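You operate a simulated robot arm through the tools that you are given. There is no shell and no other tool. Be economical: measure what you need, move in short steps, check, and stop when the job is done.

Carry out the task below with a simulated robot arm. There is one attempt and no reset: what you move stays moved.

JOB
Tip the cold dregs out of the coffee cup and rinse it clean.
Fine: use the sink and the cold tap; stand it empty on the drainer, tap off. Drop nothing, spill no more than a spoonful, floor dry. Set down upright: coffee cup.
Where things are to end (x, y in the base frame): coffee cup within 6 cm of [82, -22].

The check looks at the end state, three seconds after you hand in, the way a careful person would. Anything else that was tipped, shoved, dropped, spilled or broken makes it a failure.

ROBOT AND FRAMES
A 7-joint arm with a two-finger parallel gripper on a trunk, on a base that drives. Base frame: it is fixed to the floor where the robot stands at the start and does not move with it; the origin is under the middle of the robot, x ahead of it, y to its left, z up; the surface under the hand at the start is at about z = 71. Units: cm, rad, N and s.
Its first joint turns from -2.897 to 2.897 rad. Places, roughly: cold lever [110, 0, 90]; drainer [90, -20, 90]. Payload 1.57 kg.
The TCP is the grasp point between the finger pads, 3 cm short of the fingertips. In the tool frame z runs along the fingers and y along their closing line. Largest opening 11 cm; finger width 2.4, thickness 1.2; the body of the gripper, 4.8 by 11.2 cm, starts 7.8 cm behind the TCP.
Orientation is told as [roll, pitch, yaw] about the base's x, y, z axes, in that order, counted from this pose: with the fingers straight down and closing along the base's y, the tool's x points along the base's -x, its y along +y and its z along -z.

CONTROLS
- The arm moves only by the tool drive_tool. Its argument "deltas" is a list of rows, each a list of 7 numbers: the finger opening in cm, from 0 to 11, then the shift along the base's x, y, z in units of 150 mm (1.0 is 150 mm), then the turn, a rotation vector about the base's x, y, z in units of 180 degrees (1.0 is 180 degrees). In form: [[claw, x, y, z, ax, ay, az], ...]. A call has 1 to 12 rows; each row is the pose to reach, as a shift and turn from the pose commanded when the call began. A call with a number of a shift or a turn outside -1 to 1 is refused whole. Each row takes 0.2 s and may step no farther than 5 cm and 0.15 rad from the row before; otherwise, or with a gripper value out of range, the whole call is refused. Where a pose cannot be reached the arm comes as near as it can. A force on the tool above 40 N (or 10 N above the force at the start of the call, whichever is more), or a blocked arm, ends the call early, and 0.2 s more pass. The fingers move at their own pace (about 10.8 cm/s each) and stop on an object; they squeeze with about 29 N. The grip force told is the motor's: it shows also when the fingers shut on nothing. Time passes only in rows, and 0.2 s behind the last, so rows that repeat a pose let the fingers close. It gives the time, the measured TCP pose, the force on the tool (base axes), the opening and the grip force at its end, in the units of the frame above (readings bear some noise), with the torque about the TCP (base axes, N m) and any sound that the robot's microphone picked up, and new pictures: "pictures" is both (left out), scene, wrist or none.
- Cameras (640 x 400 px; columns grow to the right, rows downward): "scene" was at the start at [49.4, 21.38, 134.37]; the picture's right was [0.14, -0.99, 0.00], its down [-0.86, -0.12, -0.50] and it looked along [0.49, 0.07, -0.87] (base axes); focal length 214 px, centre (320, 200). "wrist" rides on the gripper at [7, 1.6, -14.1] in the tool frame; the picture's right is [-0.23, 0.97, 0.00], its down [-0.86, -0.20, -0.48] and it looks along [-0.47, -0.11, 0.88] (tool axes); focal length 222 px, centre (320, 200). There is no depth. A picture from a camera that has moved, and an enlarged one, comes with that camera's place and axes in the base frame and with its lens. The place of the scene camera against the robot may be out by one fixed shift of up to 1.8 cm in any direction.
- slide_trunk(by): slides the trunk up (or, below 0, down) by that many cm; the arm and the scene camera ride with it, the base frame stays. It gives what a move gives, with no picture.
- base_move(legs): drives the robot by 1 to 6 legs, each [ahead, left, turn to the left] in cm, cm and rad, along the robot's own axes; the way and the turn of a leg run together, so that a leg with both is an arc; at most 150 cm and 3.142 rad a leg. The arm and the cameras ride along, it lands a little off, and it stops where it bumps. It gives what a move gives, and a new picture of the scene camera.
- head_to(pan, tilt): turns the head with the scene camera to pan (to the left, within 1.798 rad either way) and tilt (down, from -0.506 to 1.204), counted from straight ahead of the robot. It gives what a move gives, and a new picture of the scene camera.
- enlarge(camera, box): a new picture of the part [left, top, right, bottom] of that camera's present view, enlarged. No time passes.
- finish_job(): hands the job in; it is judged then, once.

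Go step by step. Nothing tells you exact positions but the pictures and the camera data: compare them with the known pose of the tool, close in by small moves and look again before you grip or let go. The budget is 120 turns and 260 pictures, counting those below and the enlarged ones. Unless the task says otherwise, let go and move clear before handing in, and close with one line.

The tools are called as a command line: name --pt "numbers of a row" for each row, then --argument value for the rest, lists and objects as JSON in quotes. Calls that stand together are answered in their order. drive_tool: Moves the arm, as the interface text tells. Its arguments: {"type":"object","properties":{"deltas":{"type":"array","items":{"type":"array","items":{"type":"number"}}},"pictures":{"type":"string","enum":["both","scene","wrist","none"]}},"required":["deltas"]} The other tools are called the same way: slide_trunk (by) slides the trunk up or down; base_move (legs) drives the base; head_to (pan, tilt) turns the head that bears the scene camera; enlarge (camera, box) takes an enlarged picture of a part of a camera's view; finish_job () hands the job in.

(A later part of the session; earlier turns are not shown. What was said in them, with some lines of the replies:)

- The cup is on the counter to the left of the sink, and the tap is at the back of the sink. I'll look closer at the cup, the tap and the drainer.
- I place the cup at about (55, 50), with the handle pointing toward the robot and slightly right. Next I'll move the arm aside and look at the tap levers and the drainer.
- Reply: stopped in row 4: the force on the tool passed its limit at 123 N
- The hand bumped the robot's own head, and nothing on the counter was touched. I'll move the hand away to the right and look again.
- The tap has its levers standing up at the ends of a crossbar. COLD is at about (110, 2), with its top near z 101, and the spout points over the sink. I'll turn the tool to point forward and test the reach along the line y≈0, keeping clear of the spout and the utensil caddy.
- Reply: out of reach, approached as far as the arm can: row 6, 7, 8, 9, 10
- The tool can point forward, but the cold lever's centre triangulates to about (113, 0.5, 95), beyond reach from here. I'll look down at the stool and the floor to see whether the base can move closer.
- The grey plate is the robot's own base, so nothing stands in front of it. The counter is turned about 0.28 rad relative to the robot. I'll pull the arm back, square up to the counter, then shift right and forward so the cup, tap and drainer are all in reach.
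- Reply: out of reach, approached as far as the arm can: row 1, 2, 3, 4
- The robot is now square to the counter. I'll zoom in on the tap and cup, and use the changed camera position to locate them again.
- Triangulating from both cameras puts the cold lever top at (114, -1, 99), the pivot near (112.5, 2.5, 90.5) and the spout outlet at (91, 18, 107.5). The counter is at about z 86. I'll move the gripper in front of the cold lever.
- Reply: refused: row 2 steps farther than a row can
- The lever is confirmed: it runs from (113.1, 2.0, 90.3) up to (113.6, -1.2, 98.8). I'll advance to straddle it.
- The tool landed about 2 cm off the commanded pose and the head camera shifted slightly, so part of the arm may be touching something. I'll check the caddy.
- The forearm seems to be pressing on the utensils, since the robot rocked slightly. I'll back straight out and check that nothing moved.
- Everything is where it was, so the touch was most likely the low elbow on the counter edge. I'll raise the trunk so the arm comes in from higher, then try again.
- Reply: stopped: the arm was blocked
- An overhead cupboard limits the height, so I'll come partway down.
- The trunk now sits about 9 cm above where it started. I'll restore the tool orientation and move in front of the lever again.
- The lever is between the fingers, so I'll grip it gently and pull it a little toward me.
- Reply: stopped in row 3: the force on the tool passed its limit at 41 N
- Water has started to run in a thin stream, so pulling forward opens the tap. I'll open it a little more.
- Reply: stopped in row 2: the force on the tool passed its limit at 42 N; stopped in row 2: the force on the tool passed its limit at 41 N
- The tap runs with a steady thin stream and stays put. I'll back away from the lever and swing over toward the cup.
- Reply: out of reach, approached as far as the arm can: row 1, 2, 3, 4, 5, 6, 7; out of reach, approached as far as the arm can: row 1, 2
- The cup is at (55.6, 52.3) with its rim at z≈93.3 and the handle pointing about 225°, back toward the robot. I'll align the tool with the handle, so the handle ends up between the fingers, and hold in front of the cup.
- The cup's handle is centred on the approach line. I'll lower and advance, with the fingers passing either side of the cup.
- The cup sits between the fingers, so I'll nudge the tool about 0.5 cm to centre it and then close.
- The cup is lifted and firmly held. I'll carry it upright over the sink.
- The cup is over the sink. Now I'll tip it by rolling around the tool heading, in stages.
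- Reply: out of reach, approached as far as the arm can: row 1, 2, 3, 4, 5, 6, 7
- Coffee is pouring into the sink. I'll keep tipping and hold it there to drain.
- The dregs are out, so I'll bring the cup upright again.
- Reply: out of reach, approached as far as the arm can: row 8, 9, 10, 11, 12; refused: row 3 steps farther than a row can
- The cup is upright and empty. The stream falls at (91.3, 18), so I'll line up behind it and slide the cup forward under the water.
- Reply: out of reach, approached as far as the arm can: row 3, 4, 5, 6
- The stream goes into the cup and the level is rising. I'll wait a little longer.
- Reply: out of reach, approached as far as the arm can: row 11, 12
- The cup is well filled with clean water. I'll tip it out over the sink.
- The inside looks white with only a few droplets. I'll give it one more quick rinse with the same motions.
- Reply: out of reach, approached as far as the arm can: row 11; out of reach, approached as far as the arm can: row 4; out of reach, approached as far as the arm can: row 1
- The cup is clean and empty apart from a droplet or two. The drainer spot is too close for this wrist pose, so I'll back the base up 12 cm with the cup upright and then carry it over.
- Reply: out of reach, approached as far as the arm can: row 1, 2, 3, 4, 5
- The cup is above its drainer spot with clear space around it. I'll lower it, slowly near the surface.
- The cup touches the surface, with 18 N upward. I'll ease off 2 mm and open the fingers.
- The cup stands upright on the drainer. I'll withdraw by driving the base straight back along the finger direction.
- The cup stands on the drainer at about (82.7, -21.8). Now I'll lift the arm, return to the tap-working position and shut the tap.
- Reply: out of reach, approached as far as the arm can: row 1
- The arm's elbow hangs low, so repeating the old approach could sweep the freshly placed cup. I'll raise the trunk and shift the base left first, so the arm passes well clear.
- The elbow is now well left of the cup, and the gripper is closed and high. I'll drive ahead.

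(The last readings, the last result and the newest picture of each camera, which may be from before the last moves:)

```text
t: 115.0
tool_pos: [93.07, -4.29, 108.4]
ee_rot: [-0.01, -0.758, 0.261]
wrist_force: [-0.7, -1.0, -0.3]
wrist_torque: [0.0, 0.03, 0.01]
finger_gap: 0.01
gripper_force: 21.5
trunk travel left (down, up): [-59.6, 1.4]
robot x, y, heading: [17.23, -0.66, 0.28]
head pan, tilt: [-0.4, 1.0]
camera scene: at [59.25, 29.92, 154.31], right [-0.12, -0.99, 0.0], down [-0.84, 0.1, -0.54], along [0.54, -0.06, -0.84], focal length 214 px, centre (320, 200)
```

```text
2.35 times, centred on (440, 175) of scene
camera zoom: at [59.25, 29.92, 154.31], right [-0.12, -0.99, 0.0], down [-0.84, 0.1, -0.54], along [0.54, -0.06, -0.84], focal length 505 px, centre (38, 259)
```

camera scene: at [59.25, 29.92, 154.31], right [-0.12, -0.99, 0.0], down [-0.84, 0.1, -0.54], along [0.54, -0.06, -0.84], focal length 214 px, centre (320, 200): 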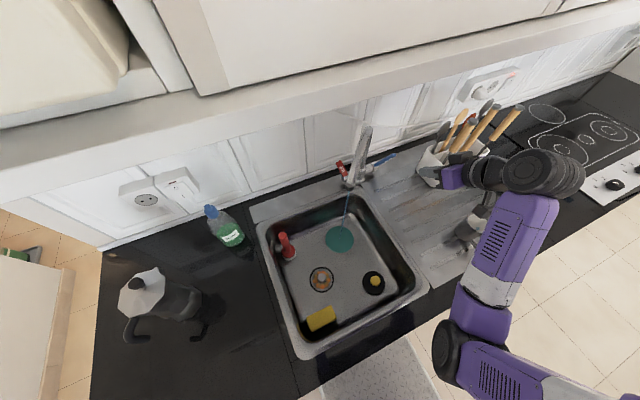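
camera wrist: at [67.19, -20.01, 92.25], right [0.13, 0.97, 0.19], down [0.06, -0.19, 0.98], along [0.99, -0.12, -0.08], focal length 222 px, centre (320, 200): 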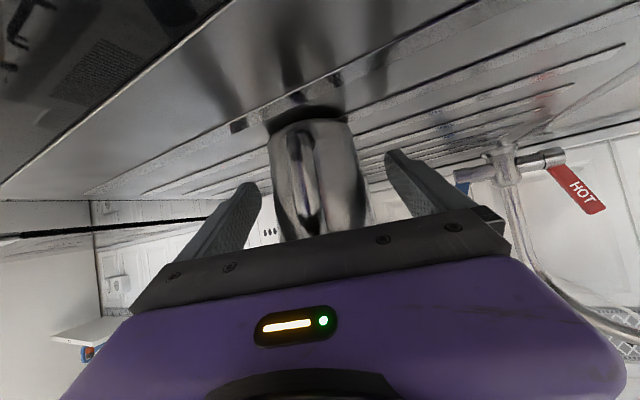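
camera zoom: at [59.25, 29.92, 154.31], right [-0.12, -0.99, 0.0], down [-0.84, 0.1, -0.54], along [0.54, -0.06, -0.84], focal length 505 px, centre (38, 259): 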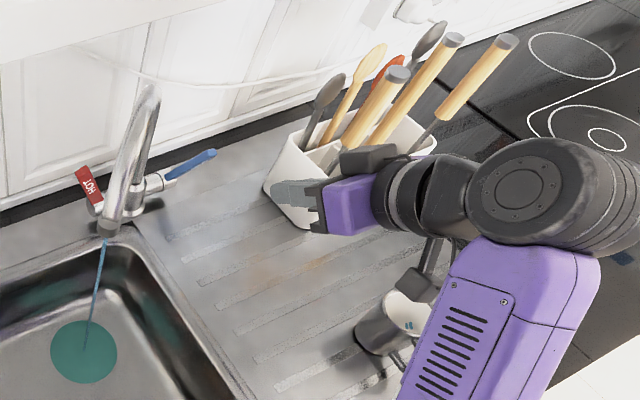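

The cold lever tip is now at (110.2, -2.3, 97.3), tilted about 25° forward. I'll bring the closed fingertips in front of it and push it back.

drive_tool --pt "0 0.2 0.026 -0.17 0 0 0" --pt "0 0.41 0.053 -0.34 0 0 0" --pt "0 0.62 0.08 -0.51 0 0 0" --pt "0 0.82 0.107 -0.68 0 0 0" --pt "0 0.82 0.107 -0.68 0 0 0" --pictures "both"

enlarge --camera "scene" --box '[320, 90, 560, 260]'

```text
t: 116.2
tool_pos: [105.33, -2.62, 98.23]
ee_rot: [-0.012, -0.757, 0.261]
wrist_force: [0.2, -0.2, -1.0]
wrist_torque: [0.02, -0.04, -0.02]
finger_gap: 0.0
gripper_force: 21.8
trunk travel left (down, up): [-59.6, 1.4]
robot x, y, heading: [17.02, -0.66, 0.279]
head pan, tilt: [-0.4, 1.0]
camera scene: at [59.26, 29.93, 154.3], right [-0.12, -0.99, 0.0], down [-0.84, 0.1, -0.54], along [0.54, -0.06, -0.84], focal length 214 px, centre (320, 200)
camera wrist: at [90.58, -4.73, 103.56], right [-0.09, 0.99, 0.15], down [0.33, -0.11, 0.94], along [0.94, 0.13, -0.32], focal length 222 px, centre (320, 200)
```

scene: 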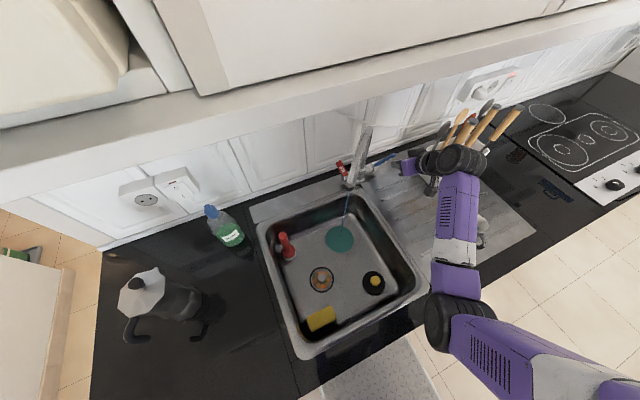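
wrist: 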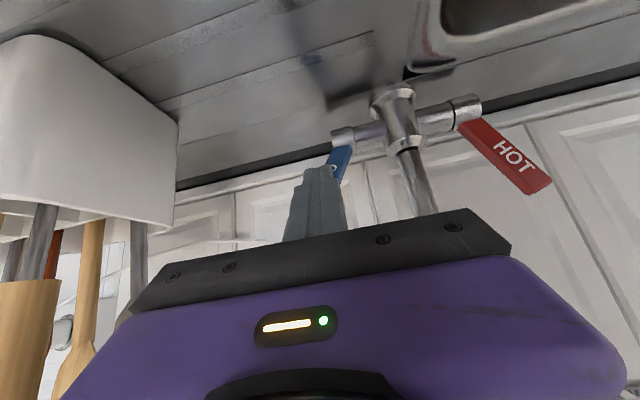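

```text
2.35 times, centred on (440, 175) of scene
camera zoom: at [59.26, 29.93, 154.3], right [-0.12, -0.99, 0.0], down [-0.84, 0.1, -0.54], along [0.54, -0.06, -0.84], focal length 505 px, centre (38, 259)
```

zoom: 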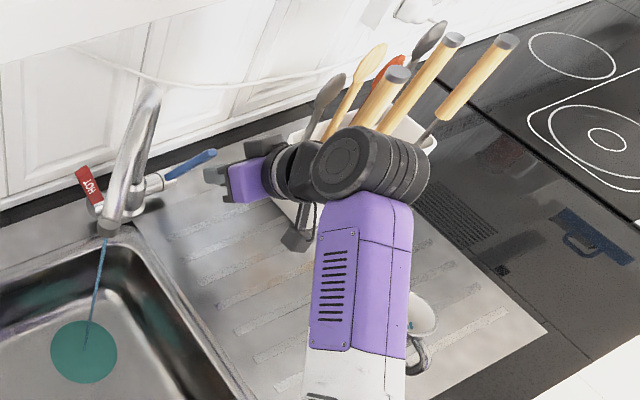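

drive_tool --pt "0 0.064 0.018 0 0 0 0" --pt "0 0.128 0.037 0 0 0 0" --pt "0 0.192 0.055 0 0 0 0" --pt "0 0.25 0.072 0 0 0 0" --pt "0 0.3 0.086 0 0 0 0" --pt "0 0.35 0.1 0 0 0 0" --pt "0 0.35 0.1 0 0 0 0" --pictures "both"

enlarge --camera "scene" --box '[300, 110, 460, 260]'

```text
t: 117.5
tool_pos: [109.76, -1.57, 97.9]
ee_rot: [-0.004, -0.748, 0.252]
wrist_force: [-12.1, -3.5, 2.9]
wrist_torque: [0.08, 0.14, 0.02]
finger_gap: 0.0
gripper_force: 21.4
trunk travel left (down, up): [-59.6, 1.4]
robot x, y, heading: [16.65, -0.8, 0.28]
head pan, tilt: [-0.4, 1.0]
stopped in row 6: the force on the tool passed its limit at 50 N (the readings are from after the stop); the commanded pose is now the measured one
camera scene: at [59.15, 29.9, 154.33], right [-0.12, -0.99, 0.0], down [-0.84, 0.1, -0.54], along [0.54, -0.06, -0.84], focal length 214 px, centre (320, 200)
camera wrist: at [95.05, -3.61, 103.34], right [-0.08, 0.99, 0.15], down [0.34, -0.12, 0.93], along [0.94, 0.13, -0.33], focal length 222 px, centre (320, 200)
```

scene: 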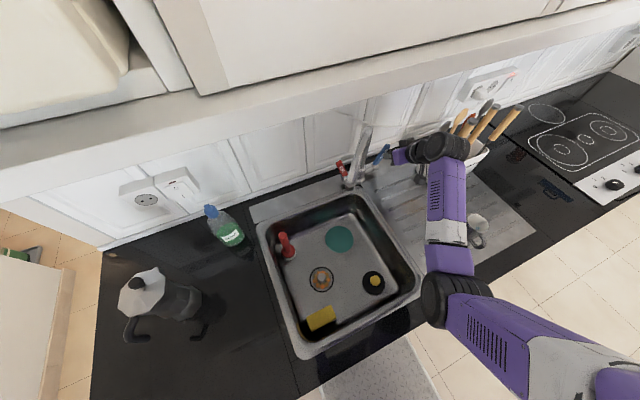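
wrist: 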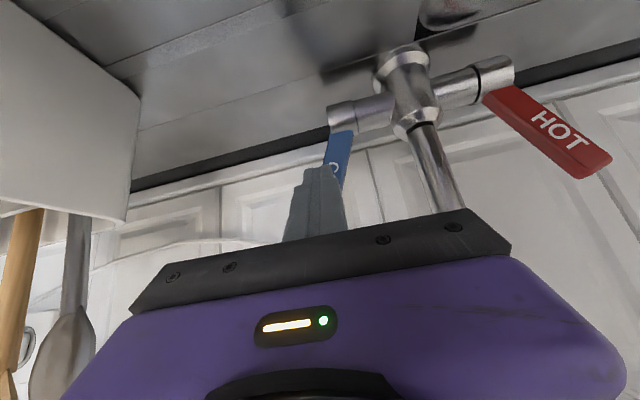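

```text
2.67 times, centred on (380, 185) of scene
camera zoom: at [59.15, 29.9, 154.33], right [-0.12, -0.99, 0.0], down [-0.84, 0.1, -0.54], along [0.54, -0.06, -0.84], focal length 572 px, centre (160, 240)
```

zoom: 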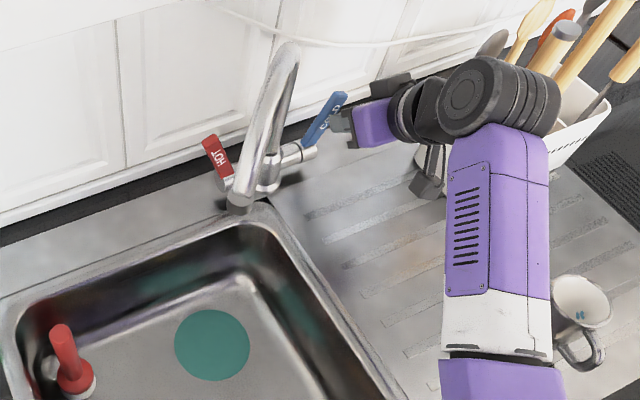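

The water has stopped and the lever is against its stop. I'll withdraw from the tap.

drive_tool --pt "0 -0.1 -0.028 0.03 0 0 0" --pt "0 -0.3 -0.06 0.2 0 0 0" --pt "0 -0.5 -0.09 0.37 0 0 0" --pt "0 -0.7 -0.12 0.54 0 0 0" --pt "0 -0.9 -0.15 0.7 0 0 0" --pt "0 -1.0 -0.15 0.7 0 0 0" --pictures "scene"

base_move --legs '[[-20, 0, 0]]'

head_to --pan -0.25 --tilt 0.9

```text
t: 118.9
tool_pos: [94.77, -3.66, 108.36]
ee_rot: [-0.006, -0.747, 0.257]
wrist_force: [-0.1, -0.3, -0.5]
wrist_torque: [0.01, 0.03, 0.0]
finger_gap: 0.01
gripper_force: 21.0
trunk travel left (down, up): [-59.6, 1.4]
robot x, y, heading: [16.65, -0.49, 0.283]
head pan, tilt: [-0.4, 1.0]
camera scene: at [59.25, 29.92, 154.3], right [-0.12, -0.99, 0.0], down [-0.84, 0.1, -0.54], along [0.54, -0.06, -0.84], focal length 214 px, centre (320, 200)
```

scene: 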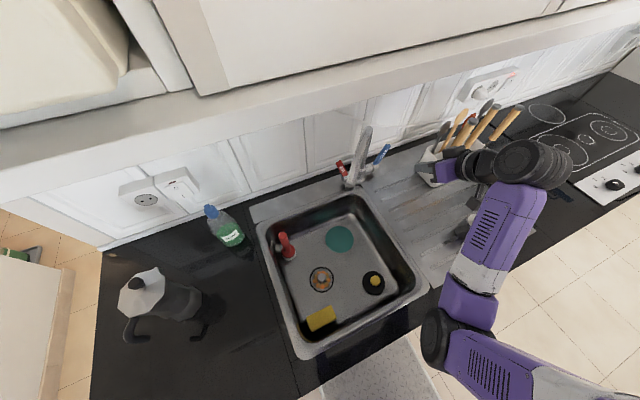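

```text
t: 120.5
tool_pos: [75.36, -9.25, 108.31]
ee_rot: [-0.004, -0.75, 0.255]
wrist_force: [-0.4, -1.5, -0.1]
wrist_torque: [0.0, -0.03, 0.01]
finger_gap: 0.0
gripper_force: 21.5
trunk travel left (down, up): [-59.6, 1.4]
robot x, y, heading: [-2.55, -6.65, 0.277]
head pan, tilt: [-0.4, 1.0]
camera scene: at [39.79, 24.28, 154.29], right [-0.12, -0.99, 0.0], down [-0.84, 0.1, -0.54], along [0.54, -0.06, -0.84], focal length 214 px, centre (320, 200)
```

scene: 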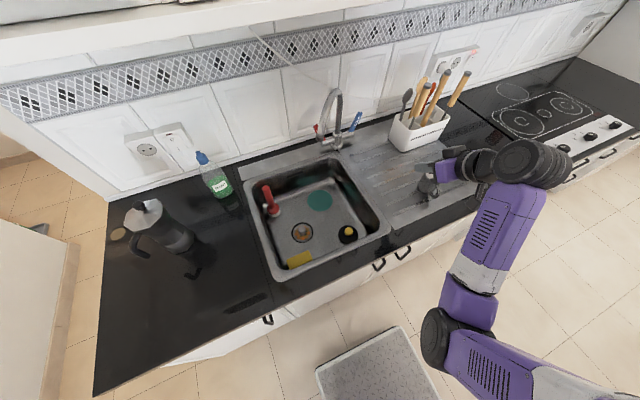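

```text
t: 121.2
tool_pos: [75.34, -9.35, 108.39]
ee_rot: [-0.004, -0.749, 0.255]
wrist_force: [0.9, 0.4, 0.0]
wrist_torque: [0.0, 0.05, 0.01]
finger_gap: 0.0
gripper_force: 20.7
trunk travel left (down, up): [-59.6, 1.4]
robot x, y, heading: [-2.45, -6.29, 0.285]
head pan, tilt: [-0.25, 0.901]
camera scene: at [40.4, 25.34, 155.02], right [0.03, -1.0, 0.0], down [-0.78, -0.02, -0.62], along [0.62, 0.02, -0.78], focal length 214 px, centre (320, 200)
```

scene: 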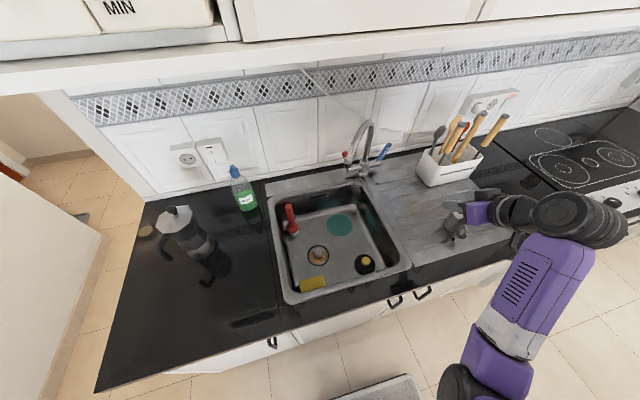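

enlarge --camera "scene" --box '[330, 110, 500, 250]'

enlarge --camera "scene" --box '[130, 180, 420, 390]'

```text
2.86 times, centred on (415, 180) of scene
camera zoom: at [40.4, 25.34, 155.02], right [0.03, -1.0, 0.0], down [-0.78, -0.02, -0.62], along [0.62, 0.02, -0.78], focal length 613 px, centre (49, 257)
```

zoom: 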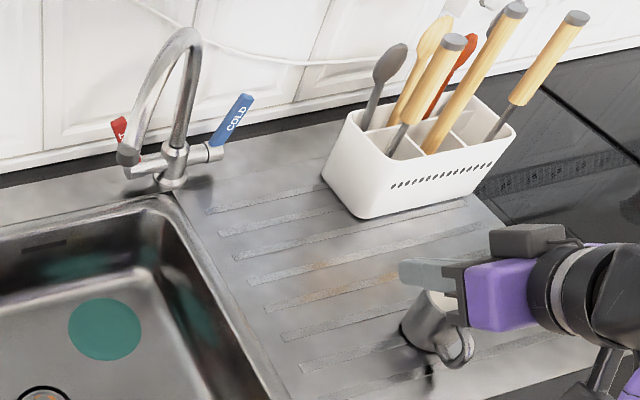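

```text
1.90 times, centred on (275, 285) of scene
camera zoom: at [40.4, 25.34, 155.02], right [0.03, -1.0, 0.0], down [-0.78, -0.02, -0.62], along [0.62, 0.02, -0.78], focal length 408 px, centre (406, 38)
```

zoom: 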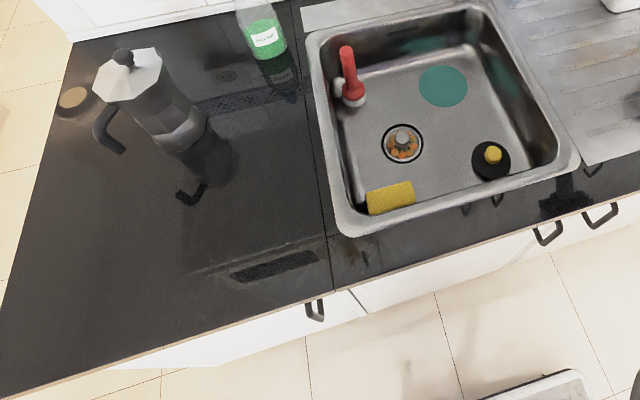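

The tap is off with no stream, and the counter and floor look dry. The cup stands upright and empty on the drainer at about (82.8, -21.8), and the arm is clear, so I'm handing in.

finish_job

```text
The job is handed in.
```

The coffee cup is emptied, rinsed twice and standing upright on the drainer at about (82.8, -21.8), with the cold tap off and no spills or moved items that I could see.
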